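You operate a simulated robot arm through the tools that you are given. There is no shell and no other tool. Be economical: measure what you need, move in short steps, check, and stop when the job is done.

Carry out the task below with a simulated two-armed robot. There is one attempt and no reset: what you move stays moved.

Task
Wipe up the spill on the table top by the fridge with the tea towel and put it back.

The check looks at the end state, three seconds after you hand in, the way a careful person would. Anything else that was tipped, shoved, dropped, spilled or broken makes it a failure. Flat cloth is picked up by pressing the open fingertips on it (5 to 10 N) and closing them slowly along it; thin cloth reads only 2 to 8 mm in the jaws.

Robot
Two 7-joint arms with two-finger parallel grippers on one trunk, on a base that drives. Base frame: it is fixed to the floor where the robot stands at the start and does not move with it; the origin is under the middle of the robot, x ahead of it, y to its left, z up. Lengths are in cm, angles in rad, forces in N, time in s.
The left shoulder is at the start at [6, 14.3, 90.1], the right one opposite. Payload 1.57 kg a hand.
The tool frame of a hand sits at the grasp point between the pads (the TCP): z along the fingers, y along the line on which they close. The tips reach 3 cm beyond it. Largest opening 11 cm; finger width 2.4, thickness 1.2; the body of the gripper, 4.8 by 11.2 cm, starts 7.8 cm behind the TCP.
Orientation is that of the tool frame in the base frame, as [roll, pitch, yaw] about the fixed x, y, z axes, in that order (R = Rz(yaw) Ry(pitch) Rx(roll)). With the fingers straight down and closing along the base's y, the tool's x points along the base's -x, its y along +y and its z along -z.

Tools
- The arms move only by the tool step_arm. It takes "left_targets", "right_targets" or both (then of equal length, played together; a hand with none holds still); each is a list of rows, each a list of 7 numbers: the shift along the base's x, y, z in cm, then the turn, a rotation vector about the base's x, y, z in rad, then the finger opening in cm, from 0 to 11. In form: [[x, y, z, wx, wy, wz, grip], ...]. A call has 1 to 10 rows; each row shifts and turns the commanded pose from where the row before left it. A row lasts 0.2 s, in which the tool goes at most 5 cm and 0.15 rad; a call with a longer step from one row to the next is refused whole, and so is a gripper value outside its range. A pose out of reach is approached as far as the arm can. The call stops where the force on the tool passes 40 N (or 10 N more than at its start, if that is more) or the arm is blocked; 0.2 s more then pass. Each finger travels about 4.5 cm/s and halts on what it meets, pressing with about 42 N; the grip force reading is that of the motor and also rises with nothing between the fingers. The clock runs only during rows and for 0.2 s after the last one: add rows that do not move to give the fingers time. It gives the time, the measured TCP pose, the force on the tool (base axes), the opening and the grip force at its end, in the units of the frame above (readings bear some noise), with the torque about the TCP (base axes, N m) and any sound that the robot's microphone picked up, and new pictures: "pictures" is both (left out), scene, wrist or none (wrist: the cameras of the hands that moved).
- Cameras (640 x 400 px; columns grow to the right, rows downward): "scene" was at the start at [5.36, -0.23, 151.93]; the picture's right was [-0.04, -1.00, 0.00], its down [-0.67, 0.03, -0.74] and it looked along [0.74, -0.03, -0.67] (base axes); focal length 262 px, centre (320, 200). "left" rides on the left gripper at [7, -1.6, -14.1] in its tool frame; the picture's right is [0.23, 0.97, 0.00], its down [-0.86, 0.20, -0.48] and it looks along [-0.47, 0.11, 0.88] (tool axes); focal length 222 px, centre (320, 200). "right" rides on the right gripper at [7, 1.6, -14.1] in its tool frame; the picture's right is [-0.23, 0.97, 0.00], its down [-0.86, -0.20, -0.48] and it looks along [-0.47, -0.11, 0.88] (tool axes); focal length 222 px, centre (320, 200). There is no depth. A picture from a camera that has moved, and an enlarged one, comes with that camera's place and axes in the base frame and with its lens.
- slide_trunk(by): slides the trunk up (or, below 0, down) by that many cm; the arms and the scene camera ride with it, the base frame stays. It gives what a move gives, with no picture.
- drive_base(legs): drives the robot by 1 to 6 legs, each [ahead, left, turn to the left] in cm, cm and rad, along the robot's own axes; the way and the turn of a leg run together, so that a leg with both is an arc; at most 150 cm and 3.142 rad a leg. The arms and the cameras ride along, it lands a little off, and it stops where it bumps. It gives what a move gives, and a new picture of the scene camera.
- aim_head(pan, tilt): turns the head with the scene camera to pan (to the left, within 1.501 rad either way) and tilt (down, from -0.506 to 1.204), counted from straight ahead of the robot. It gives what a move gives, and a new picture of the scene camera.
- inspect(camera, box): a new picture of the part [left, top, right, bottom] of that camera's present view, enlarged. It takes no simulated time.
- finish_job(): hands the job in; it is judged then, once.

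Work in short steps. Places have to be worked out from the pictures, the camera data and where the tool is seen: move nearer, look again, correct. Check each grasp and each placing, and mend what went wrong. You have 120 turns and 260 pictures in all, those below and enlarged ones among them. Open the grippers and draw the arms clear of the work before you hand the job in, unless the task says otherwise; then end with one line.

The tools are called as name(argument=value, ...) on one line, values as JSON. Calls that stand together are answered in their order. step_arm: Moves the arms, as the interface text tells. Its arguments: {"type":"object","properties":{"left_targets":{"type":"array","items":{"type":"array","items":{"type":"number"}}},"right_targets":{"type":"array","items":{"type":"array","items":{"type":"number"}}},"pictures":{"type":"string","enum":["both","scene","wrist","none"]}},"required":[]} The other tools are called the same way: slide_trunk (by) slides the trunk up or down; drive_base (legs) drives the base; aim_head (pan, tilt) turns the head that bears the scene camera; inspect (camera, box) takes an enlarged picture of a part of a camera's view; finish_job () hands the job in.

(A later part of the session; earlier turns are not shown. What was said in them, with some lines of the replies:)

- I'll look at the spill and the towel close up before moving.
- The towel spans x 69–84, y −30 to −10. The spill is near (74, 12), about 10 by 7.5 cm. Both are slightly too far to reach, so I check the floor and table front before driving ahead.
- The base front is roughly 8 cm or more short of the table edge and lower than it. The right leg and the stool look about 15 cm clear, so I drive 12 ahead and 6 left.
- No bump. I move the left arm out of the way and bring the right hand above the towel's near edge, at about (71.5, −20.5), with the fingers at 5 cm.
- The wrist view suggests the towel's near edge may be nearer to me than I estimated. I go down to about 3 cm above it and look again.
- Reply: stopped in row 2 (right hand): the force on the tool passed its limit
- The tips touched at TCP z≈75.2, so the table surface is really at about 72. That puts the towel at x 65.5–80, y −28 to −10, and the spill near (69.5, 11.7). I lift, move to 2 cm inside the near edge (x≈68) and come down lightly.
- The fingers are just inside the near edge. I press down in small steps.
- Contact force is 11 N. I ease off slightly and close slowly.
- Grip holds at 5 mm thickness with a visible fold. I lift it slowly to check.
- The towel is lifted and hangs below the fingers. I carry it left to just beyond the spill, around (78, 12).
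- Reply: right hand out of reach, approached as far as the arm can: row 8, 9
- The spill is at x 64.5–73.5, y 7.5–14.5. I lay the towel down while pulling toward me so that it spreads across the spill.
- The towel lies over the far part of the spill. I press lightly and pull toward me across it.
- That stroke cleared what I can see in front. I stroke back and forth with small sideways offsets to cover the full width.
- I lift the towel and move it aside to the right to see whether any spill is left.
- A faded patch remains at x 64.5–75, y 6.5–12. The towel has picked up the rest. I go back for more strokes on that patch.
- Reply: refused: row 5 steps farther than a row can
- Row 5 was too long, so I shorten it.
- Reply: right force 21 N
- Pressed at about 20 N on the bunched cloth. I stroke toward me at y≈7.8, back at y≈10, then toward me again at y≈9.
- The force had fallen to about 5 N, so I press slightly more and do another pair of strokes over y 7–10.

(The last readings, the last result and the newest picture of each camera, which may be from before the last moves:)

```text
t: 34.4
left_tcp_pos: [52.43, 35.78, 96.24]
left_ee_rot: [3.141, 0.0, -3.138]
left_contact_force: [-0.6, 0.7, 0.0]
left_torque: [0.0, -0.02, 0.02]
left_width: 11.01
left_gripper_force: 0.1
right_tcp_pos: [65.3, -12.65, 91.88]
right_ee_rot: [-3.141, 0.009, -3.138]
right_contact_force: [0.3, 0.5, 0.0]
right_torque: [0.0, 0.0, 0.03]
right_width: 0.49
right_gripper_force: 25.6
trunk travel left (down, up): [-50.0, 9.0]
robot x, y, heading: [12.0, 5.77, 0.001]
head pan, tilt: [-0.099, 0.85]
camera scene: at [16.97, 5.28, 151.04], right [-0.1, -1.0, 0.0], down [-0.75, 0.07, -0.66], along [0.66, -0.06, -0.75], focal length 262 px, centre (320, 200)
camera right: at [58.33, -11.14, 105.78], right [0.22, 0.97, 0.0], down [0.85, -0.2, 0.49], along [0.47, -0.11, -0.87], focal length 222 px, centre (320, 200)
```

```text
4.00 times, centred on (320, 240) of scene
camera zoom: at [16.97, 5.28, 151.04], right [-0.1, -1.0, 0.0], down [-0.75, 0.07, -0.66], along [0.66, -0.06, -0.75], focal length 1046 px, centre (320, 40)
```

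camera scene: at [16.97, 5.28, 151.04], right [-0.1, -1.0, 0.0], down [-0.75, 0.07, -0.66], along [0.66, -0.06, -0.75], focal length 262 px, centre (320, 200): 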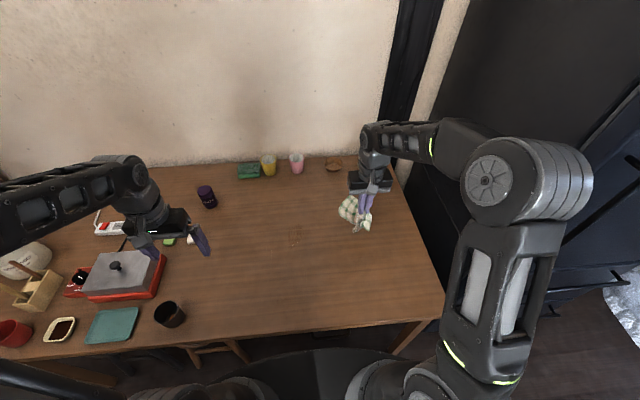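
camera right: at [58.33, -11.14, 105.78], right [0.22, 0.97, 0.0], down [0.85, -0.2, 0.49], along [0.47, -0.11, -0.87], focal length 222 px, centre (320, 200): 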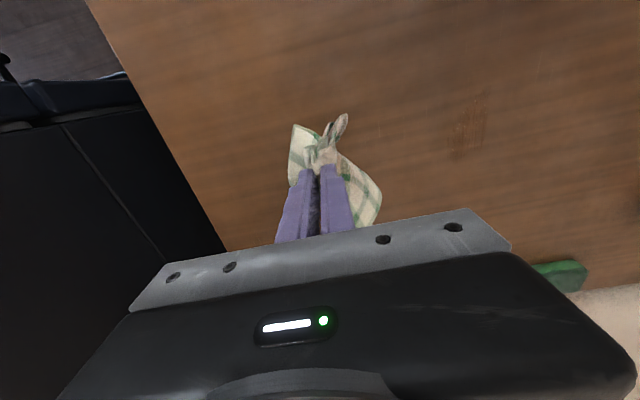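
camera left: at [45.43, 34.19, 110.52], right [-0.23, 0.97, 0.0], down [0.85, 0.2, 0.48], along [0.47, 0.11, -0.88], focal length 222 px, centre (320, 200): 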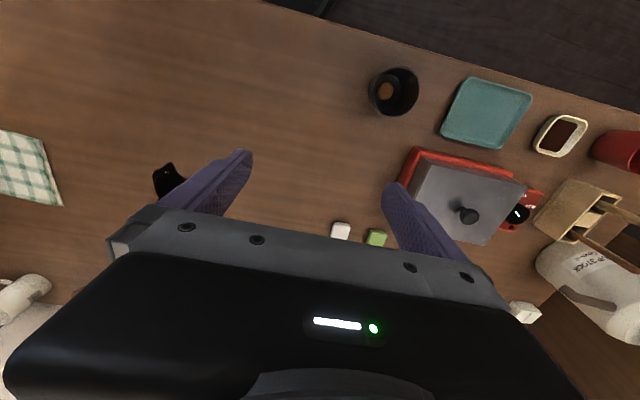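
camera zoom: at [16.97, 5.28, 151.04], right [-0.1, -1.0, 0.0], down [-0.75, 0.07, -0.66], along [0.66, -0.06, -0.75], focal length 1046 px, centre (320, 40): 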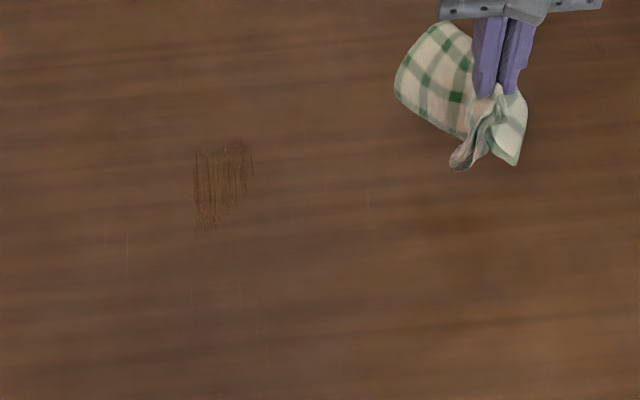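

Only a faint trace remains at y 6.5–12, x 66–75. I do one more round over it.

step_arm(right_targets=[[2, 4, 0, 0, 0, 0, 0], [2, 4, 0, 0, 0, 0, 0], [2, 4, 0, 0, 0, 0, 0], [2, 4, -1, 0, 0, 0, 0], [2, 3.5, -2, 0, 0, 0, 0], [0.5, 0, -4, 0, 0, 0, 0], [-0.5, 0, -4, 0, 0, 0, 0], [-0.5, 0, -4, 0, 0, 0, 0], [0, 0, -0.9, 0, 0, 0, 0], [0, 0, 0, 0, 0, 0, 0]], pictures="none")

step_arm(right_targets=[[-2, 0, -0.1, 0, 0, 0, 0], [-2, 0, -0.1, 0, 0, 0, 0], [-2, 0, -0.1, 0, 0, 0, 0], [-2, 0, 0, 0, 0, 0, 0], [-2, 0, 0, 0, 0, 0, 0], [0, 1.5, -0.1, 0, 0, 0, 0], [2, 0, -0.1, 0, 0, 0, 0], [2, 0, 0, 0, 0, 0, 0], [2, 0, 0, 0, 0, 0, 0], [2, 0, 0, 0, 0, 0, 0]], pictures="none")

step_arm(right_targets=[[2, 0, 0, 0, 0, 0, 0], [0.5, 1.3, 0, 0, 0, 0, 0], [-2, 0, 0, 0, 0, 0, 0], [-2, 0, 0, 0, 0, 0, 0], [-2, 0, 0, 0, 0, 0, 0], [-2, 0, 0, 0, 0, 0, 0], [-2, 0, 0, 0, 0, 0, 0], [0, -4.5, 0, 0, 0, 0, 0], [2, 0, 0, 0, 0, 0, 0], [2, 0, 0, 0, 0, 0, 0]], pictures="none")

step_arm(right_targets=[[2, 0, 0, 0, 0, 0, 0], [2, 0, 0, 0, 0, 0, 0], [2, 0, 0, 0, 0, 0, 0], [0, 2.5, 0, 0, 0, 0, 0], [-2, 0, 0, 0, 0, 0, 0], [-2, 0, 0, 0, 0, 0, 0], [-2, 0, 0, 0, 0, 0, 0], [-2, 0, 0, 0, 0, 0, 0], [-2, 0, 0, 0, 0, 0, 0], [0, 0, 0, 0, 0, 0, 0]], pictures="wrist")

```text
t: 36.6
left_tcp_pos: [52.42, 35.95, 96.47]
left_ee_rot: [3.141, 0.0, -3.138]
left_contact_force: [0.3, -0.6, 0.5]
left_torque: [-0.01, 0.01, -0.01]
left_width: 10.99
left_gripper_force: 0.1
right_tcp_pos: [74.5, 6.74, 76.01]
right_ee_rot: [3.14, 0.012, -3.138]
right_contact_force: [0.5, 1.4, 13.2]
right_torque: [0.03, 0.05, 0.01]
right_width: 0.51
right_gripper_force: 24.9
trunk travel left (down, up): [-50.0, 9.0]
robot x, y, heading: [12.19, 6.14, 0.006]
head pan, tilt: [-0.099, 0.85]
```

```text
t: 38.8
left_tcp_pos: [52.29, 35.77, 96.35]
left_ee_rot: [-3.141, 0.003, -3.139]
left_contact_force: [-0.4, 0.6, 0.8]
left_torque: [0.01, -0.01, -0.03]
left_width: 11.0
left_gripper_force: 0.0
right_tcp_pos: [72.75, 8.44, 75.58]
right_ee_rot: [3.141, 0.011, -3.139]
right_contact_force: [-6.9, 0.4, 16.5]
right_torque: [0.01, 0.12, 0.06]
right_width: 0.52
right_gripper_force: 25.5
trunk travel left (down, up): [-50.0, 9.0]
robot x, y, heading: [11.81, 5.95, 0.002]
head pan, tilt: [-0.099, 0.85]
```

```text
t: 41.0
left_tcp_pos: [52.36, 35.79, 96.4]
left_ee_rot: [-3.14, -0.001, -3.139]
left_contact_force: [-0.4, 0.1, -0.4]
left_torque: [0.0, -0.01, 0.01]
left_width: 10.99
left_gripper_force: 0.0
right_tcp_pos: [69.17, 5.18, 75.41]
right_ee_rot: [-3.14, 0.009, -3.139]
right_contact_force: [-4.4, 0.5, 11.3]
right_torque: [-0.04, 0.13, 0.01]
right_width: 0.5
right_gripper_force: 25.4
trunk travel left (down, up): [-50.0, 9.0]
robot x, y, heading: [11.85, 5.76, 0.001]
head pan, tilt: [-0.099, 0.85]
```

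```text
t: 43.2
left_tcp_pos: [52.35, 35.76, 96.38]
left_ee_rot: [-3.14, -0.001, -3.136]
left_contact_force: [0.4, 0.3, -0.4]
left_torque: [0.04, 0.0, 0.0]
left_width: 10.98
left_gripper_force: 0.1
right_tcp_pos: [65.18, 7.56, 75.55]
right_ee_rot: [3.139, 0.011, -3.137]
right_contact_force: [6.0, 1.2, 17.1]
right_torque: [-0.04, -0.14, 0.01]
right_width: 0.49
right_gripper_force: 25.4
trunk travel left (down, up): [-50.0, 9.0]
robot x, y, heading: [12.1, 5.81, 0.0]
head pan, tilt: [-0.099, 0.85]
camera right: at [58.22, 9.01, 89.39], right [0.22, 0.97, 0.0], down [0.85, -0.2, 0.49], along [0.48, -0.11, -0.87], focal length 222 px, centre (320, 200)
```

right: 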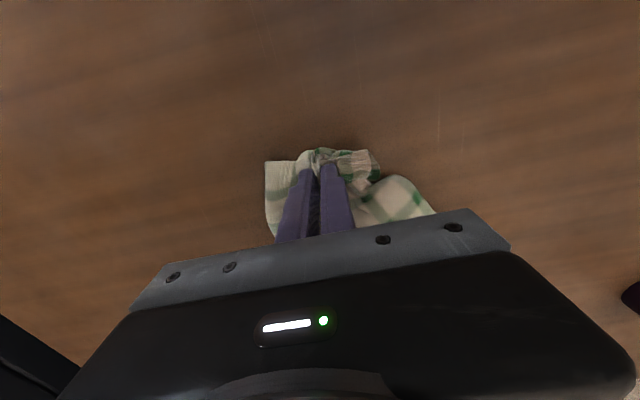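

Those strokes held 11–17 N. I lift the towel away to check the table.

step_arm(right_targets=[[0, 0, 4, 0, 0, 0, 0], [0, 0, 4.5, 0, 0, 0, 0], [0, 0, 4.5, 0, 0, 0, 0], [0, 0, 4.5, 0, 0, 0, 0], [0.5, -4.5, 0, 0, 0, 0, 0], [0.5, -4.5, 0, 0, 0, 0, 0], [0.5, -4.5, 0, 0, 0, 0, 0], [0.5, -4.5, 0, 0, 0, 0, 0], [0.5, -4.5, 0, 0, 0, 0, 0], [0, -4.5, 0, 0, 0, 0, 0]])

inspect(camera="scene", box=[240, 190, 400, 290])

```text
t: 45.4
left_tcp_pos: [52.54, 35.81, 96.35]
left_ee_rot: [3.141, -0.001, -3.139]
left_contact_force: [0.5, -0.5, -0.1]
left_torque: [0.02, -0.02, -0.03]
left_width: 11.0
left_gripper_force: 0.1
right_tcp_pos: [67.42, -19.23, 92.52]
right_ee_rot: [3.141, 0.006, -3.14]
right_contact_force: [-0.2, -0.4, 0.8]
right_torque: [0.02, 0.04, 0.0]
right_width: 0.52
right_gripper_force: 25.6
trunk travel left (down, up): [-50.0, 9.0]
robot x, y, heading: [12.26, 5.78, -0.001]
head pan, tilt: [-0.099, 0.85]
camera scene: at [16.98, 5.18, 151.04], right [-0.1, -1.0, 0.0], down [-0.75, 0.07, -0.66], along [0.66, -0.06, -0.75], focal length 262 px, centre (320, 200)
camera right: at [60.57, -17.81, 106.49], right [0.22, 0.97, 0.0], down [0.85, -0.2, 0.48], along [0.47, -0.11, -0.87], focal length 222 px, centre (320, 200)
```

scene: 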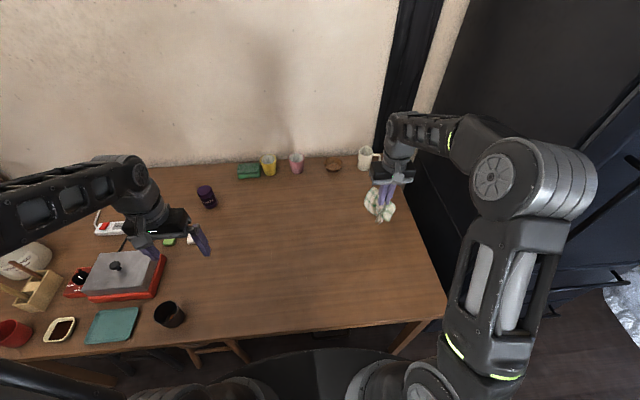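
right: 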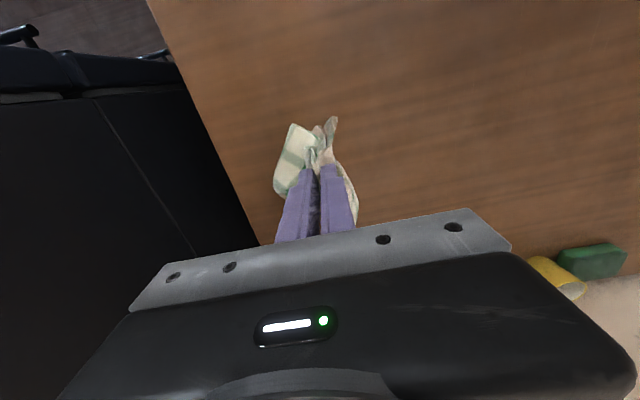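

```text
4.00 times, centred on (320, 240) of scene
camera zoom: at [16.98, 5.18, 151.04], right [-0.1, -1.0, 0.0], down [-0.75, 0.07, -0.66], along [0.66, -0.06, -0.75], focal length 1046 px, centre (320, 40)
```

zoom: 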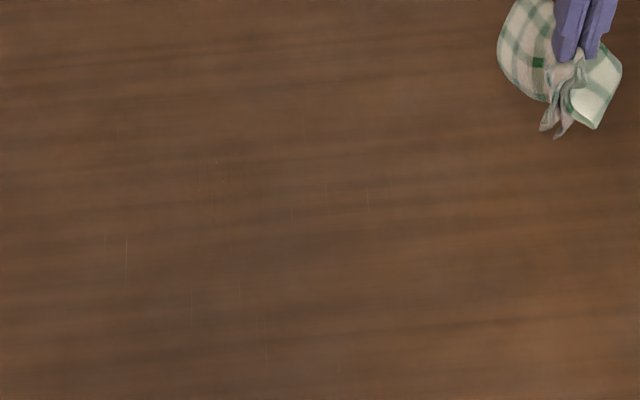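

The table is clean. To lay the towel back, I move out over its old far edge, then lower while drawing toward me so it unrolls flat.

step_arm(right_targets=[[4, 0, 0, 0, 0, 0, 0], [4, 0, 0, 0, 0, 0, 0], [4, 0, 0, 0, 0, 0, 0], [0, 0, -2, 0, 0, 0, 0], [0, 0, 0, 0, 0, 0, 0]])

inspect(camera="scene", box=[320, 140, 430, 230])

```text
t: 46.6
left_tcp_pos: [52.48, 35.81, 96.34]
left_ee_rot: [3.141, -0.001, -3.138]
left_contact_force: [-0.4, 0.2, 0.5]
left_torque: [0.0, -0.02, -0.03]
left_width: 10.97
left_gripper_force: 0.0
right_tcp_pos: [79.65, -19.29, 90.79]
right_ee_rot: [-3.141, 0.007, -3.138]
right_contact_force: [0.3, -0.2, 0.2]
right_torque: [-0.01, 0.03, -0.01]
right_width: 0.5
right_gripper_force: 25.8
trunk travel left (down, up): [-50.0, 9.0]
robot x, y, heading: [12.24, 5.84, 0.003]
head pan, tilt: [-0.099, 0.85]
camera scene: at [17.0, 5.27, 151.04], right [-0.1, -1.0, 0.0], down [-0.75, 0.07, -0.66], along [0.66, -0.06, -0.75], focal length 262 px, centre (320, 200)
camera right: at [72.73, -17.67, 104.76], right [0.22, 0.97, 0.0], down [0.85, -0.2, 0.48], along [0.47, -0.11, -0.87], focal length 222 px, centre (320, 200)
```

scene: 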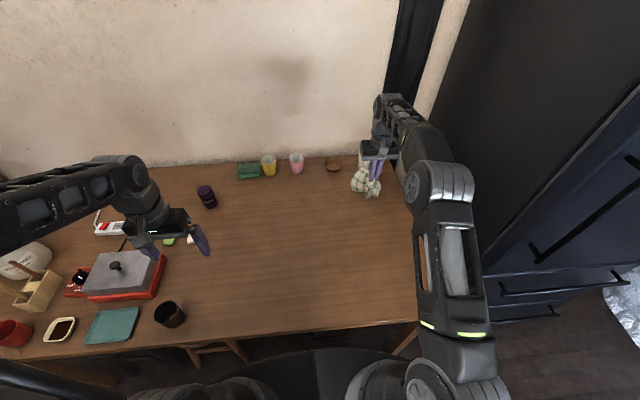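
right: 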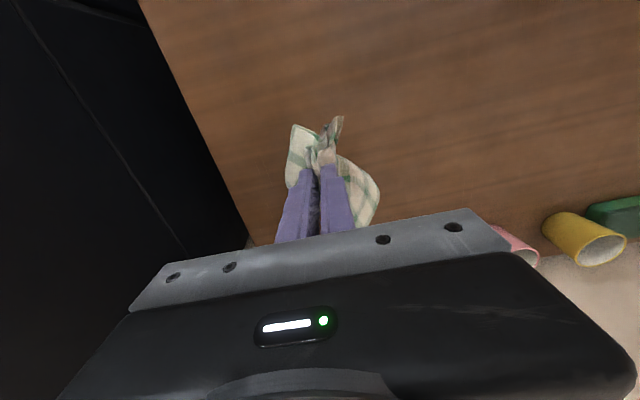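

```text
4.44 times, centred on (375, 185) of scene
camera zoom: at [17.0, 5.27, 151.04], right [-0.1, -1.0, 0.0], down [-0.75, 0.07, -0.66], along [0.66, -0.06, -0.75], focal length 1162 px, centre (76, 267)
```

zoom: 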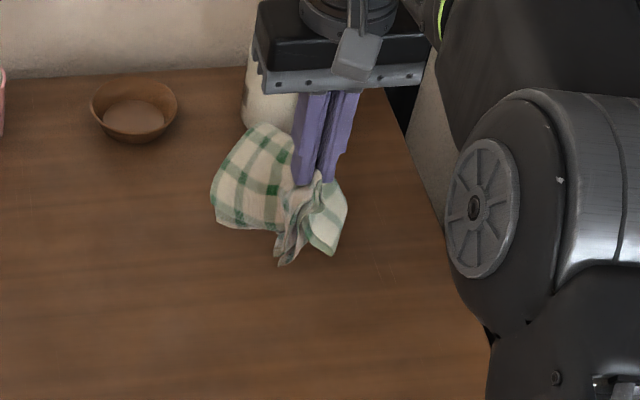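

The mug is over 20 cm further back, so there is room. I lay the towel down, drawing it toward me.

step_arm(right_targets=[[0, 0, -2.5, 0, 0, 0, 0], [-0.5, 0, -2.5, 0, 0, 0, 0], [-1, 0, -2.5, 0, 0, 0, 0], [-2, 0, -2, 0, 0, 0, 0], [-2, 0, -2, 0, 0, 0, 0], [-2, 0, -1.5, 0, 0, 0, 0], [-2, 0, -1, 0, 0, 0, 0], [-2, 0, -0.5, 0, 0, 0, 0], [0, 0, 0, 0, 0, 0, 0]])

inspect(camera="scene", box=[320, 170, 430, 260])

```text
t: 48.6
left_tcp_pos: [52.32, 35.87, 96.3]
left_ee_rot: [-3.141, -0.001, -3.137]
left_contact_force: [0.6, -0.5, 0.0]
left_torque: [-0.02, 0.0, -0.03]
left_width: 10.99
left_gripper_force: 0.0
right_tcp_pos: [68.13, -19.38, 76.46]
right_ee_rot: [-3.141, 0.009, -3.139]
right_contact_force: [0.6, 0.4, 0.6]
right_torque: [-0.01, -0.03, -0.01]
right_width: 0.52
right_gripper_force: 24.8
trunk travel left (down, up): [-50.0, 9.0]
robot x, y, heading: [12.53, 5.87, 0.01]
head pan, tilt: [-0.099, 0.85]
camera scene: at [16.99, 5.26, 151.04], right [-0.1, -1.0, 0.0], down [-0.75, 0.07, -0.66], along [0.66, -0.06, -0.75], focal length 262 px, centre (320, 200)
camera right: at [61.13, -17.86, 90.52], right [0.22, 0.97, 0.0], down [0.85, -0.2, 0.49], along [0.47, -0.11, -0.87], focal length 222 px, centre (320, 200)
```

scene: 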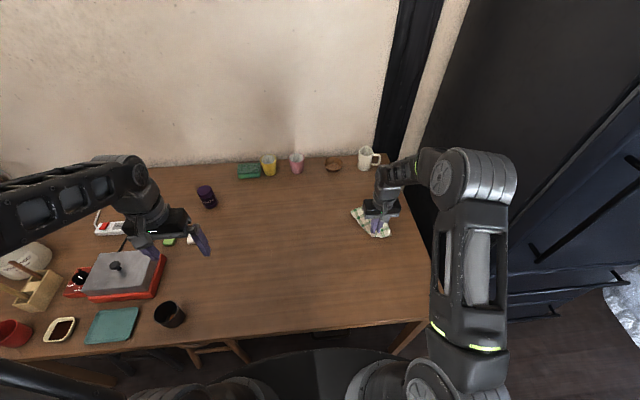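
right: 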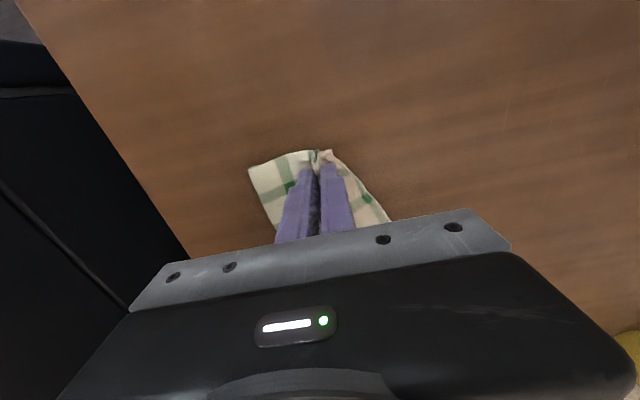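

```text
4.44 times, centred on (375, 215) of scene
camera zoom: at [16.99, 5.26, 151.04], right [-0.1, -1.0, 0.0], down [-0.75, 0.07, -0.66], along [0.66, -0.06, -0.75], focal length 1162 px, centre (76, 133)
```

zoom: 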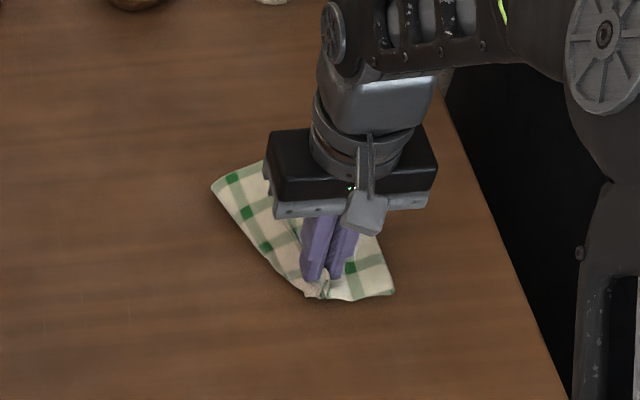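

It is laid out reasonably. I lower to light contact and open the fingers slowly while pressing, so they spread the fold back out.

step_arm(right_targets=[[-0.5, 0, -0.6, 0, 0, 0, 0], [-0.3, 0, -0.4, 0, 0, 0, 0], [0, 0, 0, 0, 0, 0, 0.8], [0, 0, 0, 0, 0, 0, 1.5], [0, 0, 0, 0, 0, 0, 2.3], [0, 0, 0, 0, 0, 0, 3.1], [0, 0, 0, 0, 0, 0, 4], [0, 0, 0, 0, 0, 0, 5], [0, 0, 0, 0, 0, 0, 5], [0, 0, 0, 0, 0, 0, 5]])

inspect(camera="scene", box=[320, 170, 430, 260])

```text
t: 50.8
left_tcp_pos: [52.49, 35.86, 96.41]
left_ee_rot: [3.141, 0.002, -3.138]
left_contact_force: [1.1, -0.2, -0.3]
left_torque: [-0.01, 0.01, 0.0]
left_width: 11.01
left_gripper_force: 0.0
right_tcp_pos: [67.29, -19.36, 75.64]
right_ee_rot: [3.141, 0.009, -3.138]
right_contact_force: [-0.7, -0.4, 0.8]
right_torque: [-0.01, 0.02, 0.01]
right_width: 4.99
right_gripper_force: 0.2
trunk travel left (down, up): [-50.0, 9.0]
robot x, y, heading: [11.96, 5.9, 0.004]
head pan, tilt: [-0.099, 0.85]
camera scene: at [16.97, 5.26, 151.04], right [-0.1, -1.0, 0.0], down [-0.75, 0.07, -0.66], along [0.66, -0.06, -0.75], focal length 262 px, centre (320, 200)
camera right: at [60.33, -17.84, 89.52], right [0.22, 0.97, 0.0], down [0.85, -0.2, 0.49], along [0.47, -0.11, -0.87], focal length 222 px, centre (320, 200)
```

scene: 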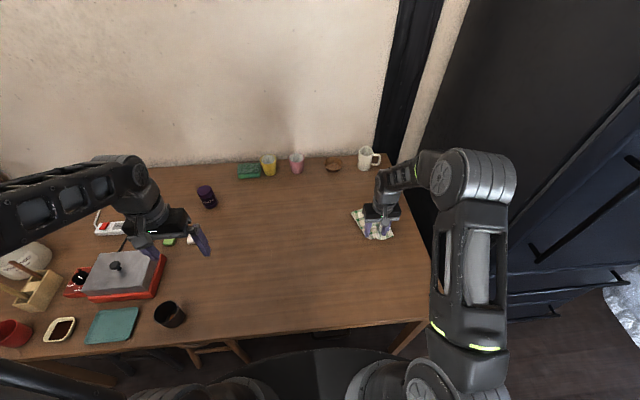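
right: 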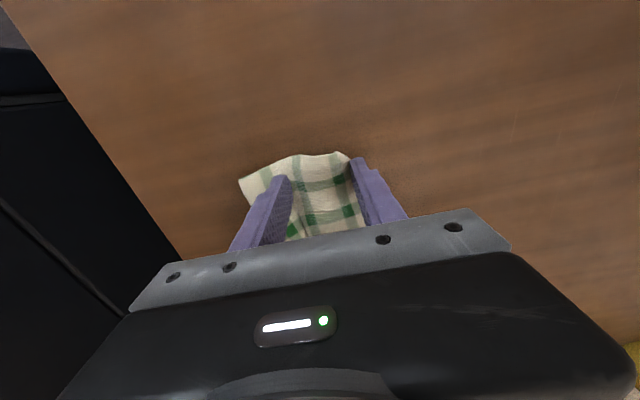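

```text
4.44 times, centred on (375, 215) of scene
camera zoom: at [16.97, 5.26, 151.04], right [-0.1, -1.0, 0.0], down [-0.75, 0.07, -0.66], along [0.66, -0.06, -0.75], focal length 1162 px, centre (76, 133)
```

zoom: 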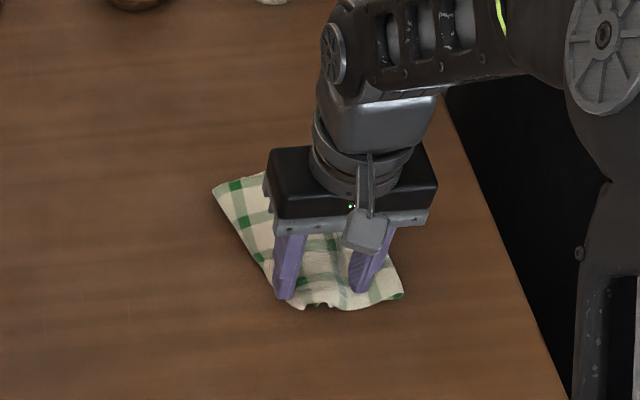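

Released. I raise the hand straight up and back to look at the towel.

step_arm(right_targets=[[0, 0, 3, 0, 0, 0, 5], [0, 0, 4, 0, 0, 0, 5], [0, 0, 4.5, 0, 0, 0, 5], [-2, 0, 4.5, 0, 0, 0, 5], [-4, 0, 2, 0, 0, 0, 5], [-4, 0, 0, 0, 0, 0, 5], [0, 0, 0, 0, 0, 0, 5]])

inspect(camera="scene", box=[320, 170, 430, 260])

```text
t: 52.4
left_tcp_pos: [52.48, 35.77, 96.39]
left_ee_rot: [3.141, -0.001, -3.137]
left_contact_force: [-0.9, 0.5, -0.6]
left_torque: [0.01, -0.04, -0.03]
left_width: 10.99
left_gripper_force: 0.1
right_tcp_pos: [57.33, -19.57, 93.47]
right_ee_rot: [3.141, 0.006, -3.138]
right_contact_force: [0.6, 0.0, 1.6]
right_torque: [-0.01, 0.03, 0.0]
right_width: 5.0
right_gripper_force: 0.1
trunk travel left (down, up): [-50.0, 9.0]
robot x, y, heading: [12.29, 5.53, -0.0]
head pan, tilt: [-0.099, 0.85]
camera scene: at [17.02, 5.26, 151.04], right [-0.1, -1.0, 0.0], down [-0.75, 0.07, -0.66], along [0.66, -0.06, -0.75], focal length 262 px, centre (320, 200)
camera right: at [50.45, -17.96, 107.44], right [0.22, 0.97, 0.0], down [0.85, -0.2, 0.49], along [0.47, -0.11, -0.87], focal length 222 px, centre (320, 200)
```

scene: 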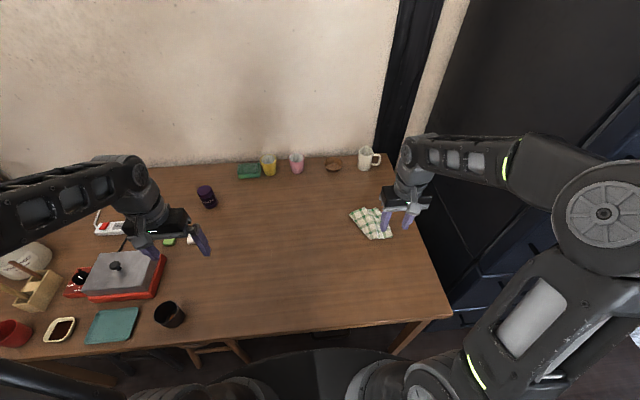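
right: 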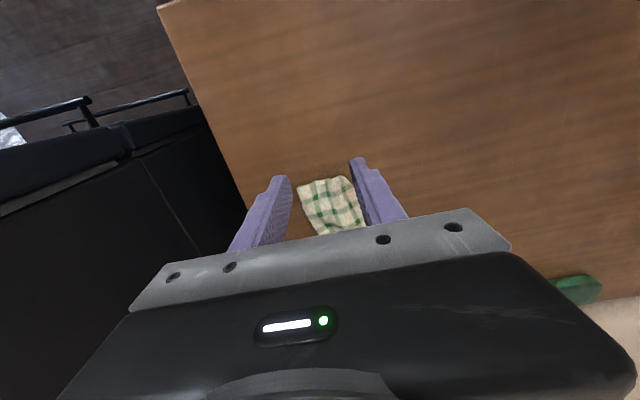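

```text
4.44 times, centred on (375, 215) of scene
camera zoom: at [17.02, 5.26, 151.04], right [-0.1, -1.0, 0.0], down [-0.75, 0.07, -0.66], along [0.66, -0.06, -0.75], focal length 1162 px, centre (76, 133)
```

zoom: 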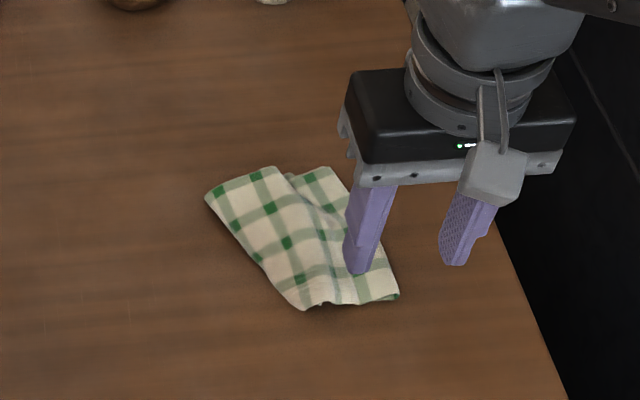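

The towel is back in its old spot but somewhat creased. I move the hand further away and look closely to decide whether to straighten it.

step_arm(right_targets=[[-4, -2, 2, 0, 0, 0, 5], [-4, -2, 2, 0, 0, 0, 5], [-2, -1, 0, 0, 0, 0, 5], [0, 0, 0, 0, 0, 0, 5]], pictures="none")

inspect(camera="scene", box=[335, 190, 415, 250])

inspect(camera="right", box=[200, 120, 440, 270])

```text
t: 53.4
left_tcp_pos: [52.44, 35.85, 96.17]
left_ee_rot: [-3.139, 0.0, -3.138]
left_contact_force: [0.1, 0.3, 0.1]
left_torque: [0.0, 0.01, -0.01]
left_width: 10.99
left_gripper_force: 0.0
right_tcp_pos: [47.24, -24.57, 97.75]
right_ee_rot: [3.14, 0.009, -3.139]
right_contact_force: [0.5, 0.6, -0.3]
right_torque: [0.02, -0.04, -0.03]
right_width: 5.02
right_gripper_force: 0.1
trunk travel left (down, up): [-50.0, 9.0]
robot x, y, heading: [12.03, 6.07, 0.006]
head pan, tilt: [-0.099, 0.85]
```

```text
6.67 times, centred on (375, 220) of scene
camera zoom: at [16.99, 5.26, 151.04], right [-0.1, -1.0, 0.0], down [-0.75, 0.07, -0.66], along [0.66, -0.06, -0.75], focal length 1743 px, centre (-47, 67)
```

zoom: 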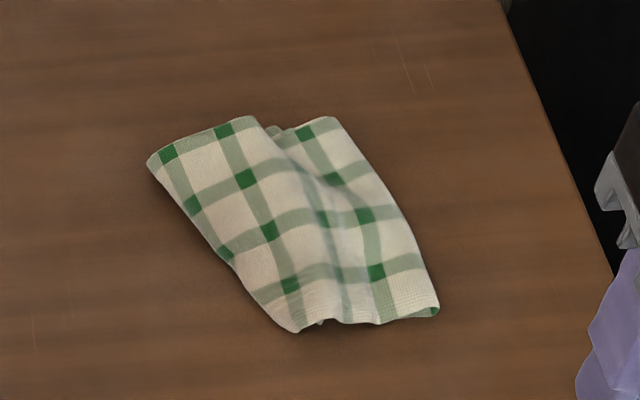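

```text
2.67 times, centred on (320, 195) of right
camera zoom: at [40.34, -23.01, 111.72], right [0.22, 0.97, 0.0], down [0.85, -0.2, 0.49], along [0.47, -0.11, -0.87], focal length 592 px, centre (320, 213)
```

zoom: 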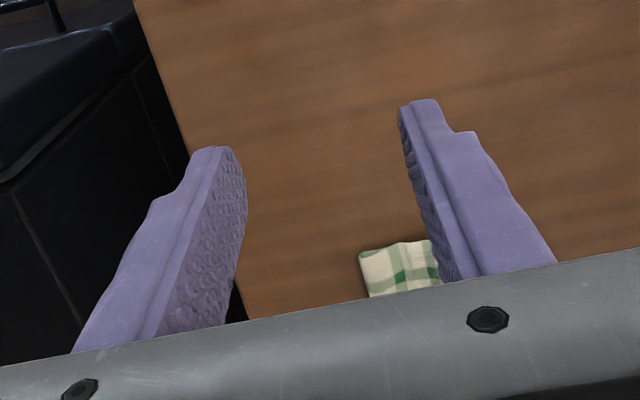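

The towel is centred at about (72, −19), its original place, and lies spread out with small creases. The last wipe check showed a clean table and nothing else has moved. I open the hand fully and take a final look.

step_arm(right_targets=[[0, 0, 0, 0, 0, 0, 11], [0, 0, 0, 0, 0, 0, 11], [0, 0, 0, 0, 0, 0, 11], [0, 0, 0, 0, 0, 0, 11]], pictures="scene")

inspect(camera="scene", box=[230, 150, 390, 270])

```text
t: 54.4
left_tcp_pos: [52.41, 35.8, 96.38]
left_ee_rot: [3.141, 0.002, -3.138]
left_contact_force: [-0.6, 0.5, -0.9]
left_torque: [-0.03, -0.03, 0.0]
left_width: 11.0
left_gripper_force: 0.1
right_tcp_pos: [47.25, -24.53, 97.8]
right_ee_rot: [3.141, 0.008, -3.137]
right_contact_force: [0.2, 0.9, -0.1]
right_torque: [0.01, 0.0, 0.03]
right_width: 10.99
right_gripper_force: 0.1
trunk travel left (down, up): [-50.0, 9.0]
robot x, y, heading: [12.26, 6.01, 0.005]
head pan, tilt: [-0.099, 0.85]
camera scene: at [16.97, 5.25, 151.04], right [-0.1, -1.0, 0.0], down [-0.75, 0.07, -0.66], along [0.66, -0.06, -0.75], focal length 262 px, centre (320, 200)
```

scene: 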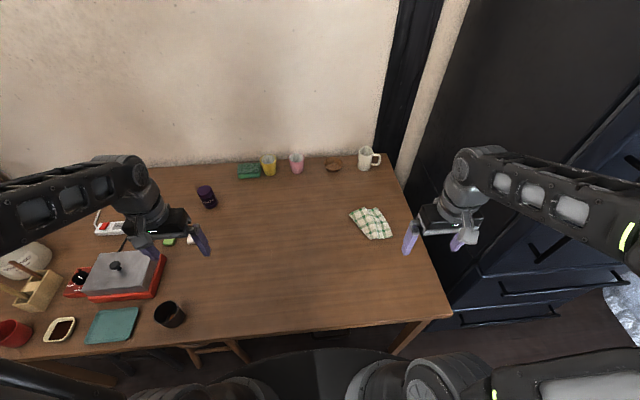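

```text
3.33 times, centred on (310, 210) of scene
camera zoom: at [16.97, 5.25, 151.04], right [-0.1, -1.0, 0.0], down [-0.75, 0.07, -0.66], along [0.66, -0.06, -0.75], focal length 872 px, centre (353, 167)
```

zoom: 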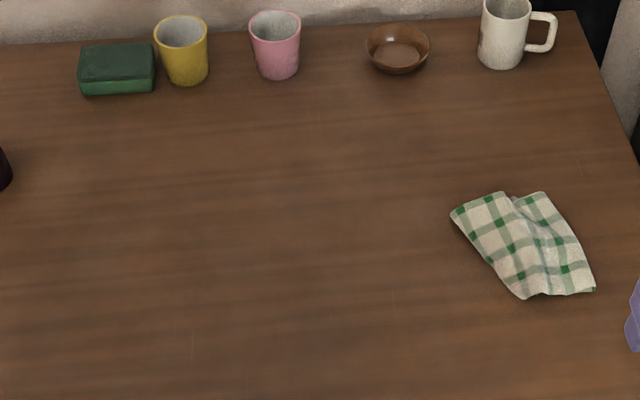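

The table is clean, the towel is back in place and both hands are open and clear. I hand in.

finish_job()

```text
The job is handed in.
```

I wiped up the spill and put the tea towel back in its original spot; it's a little creased and some edges are tucked under. The last close-up showed a clean table and nothing else appears to have moved.
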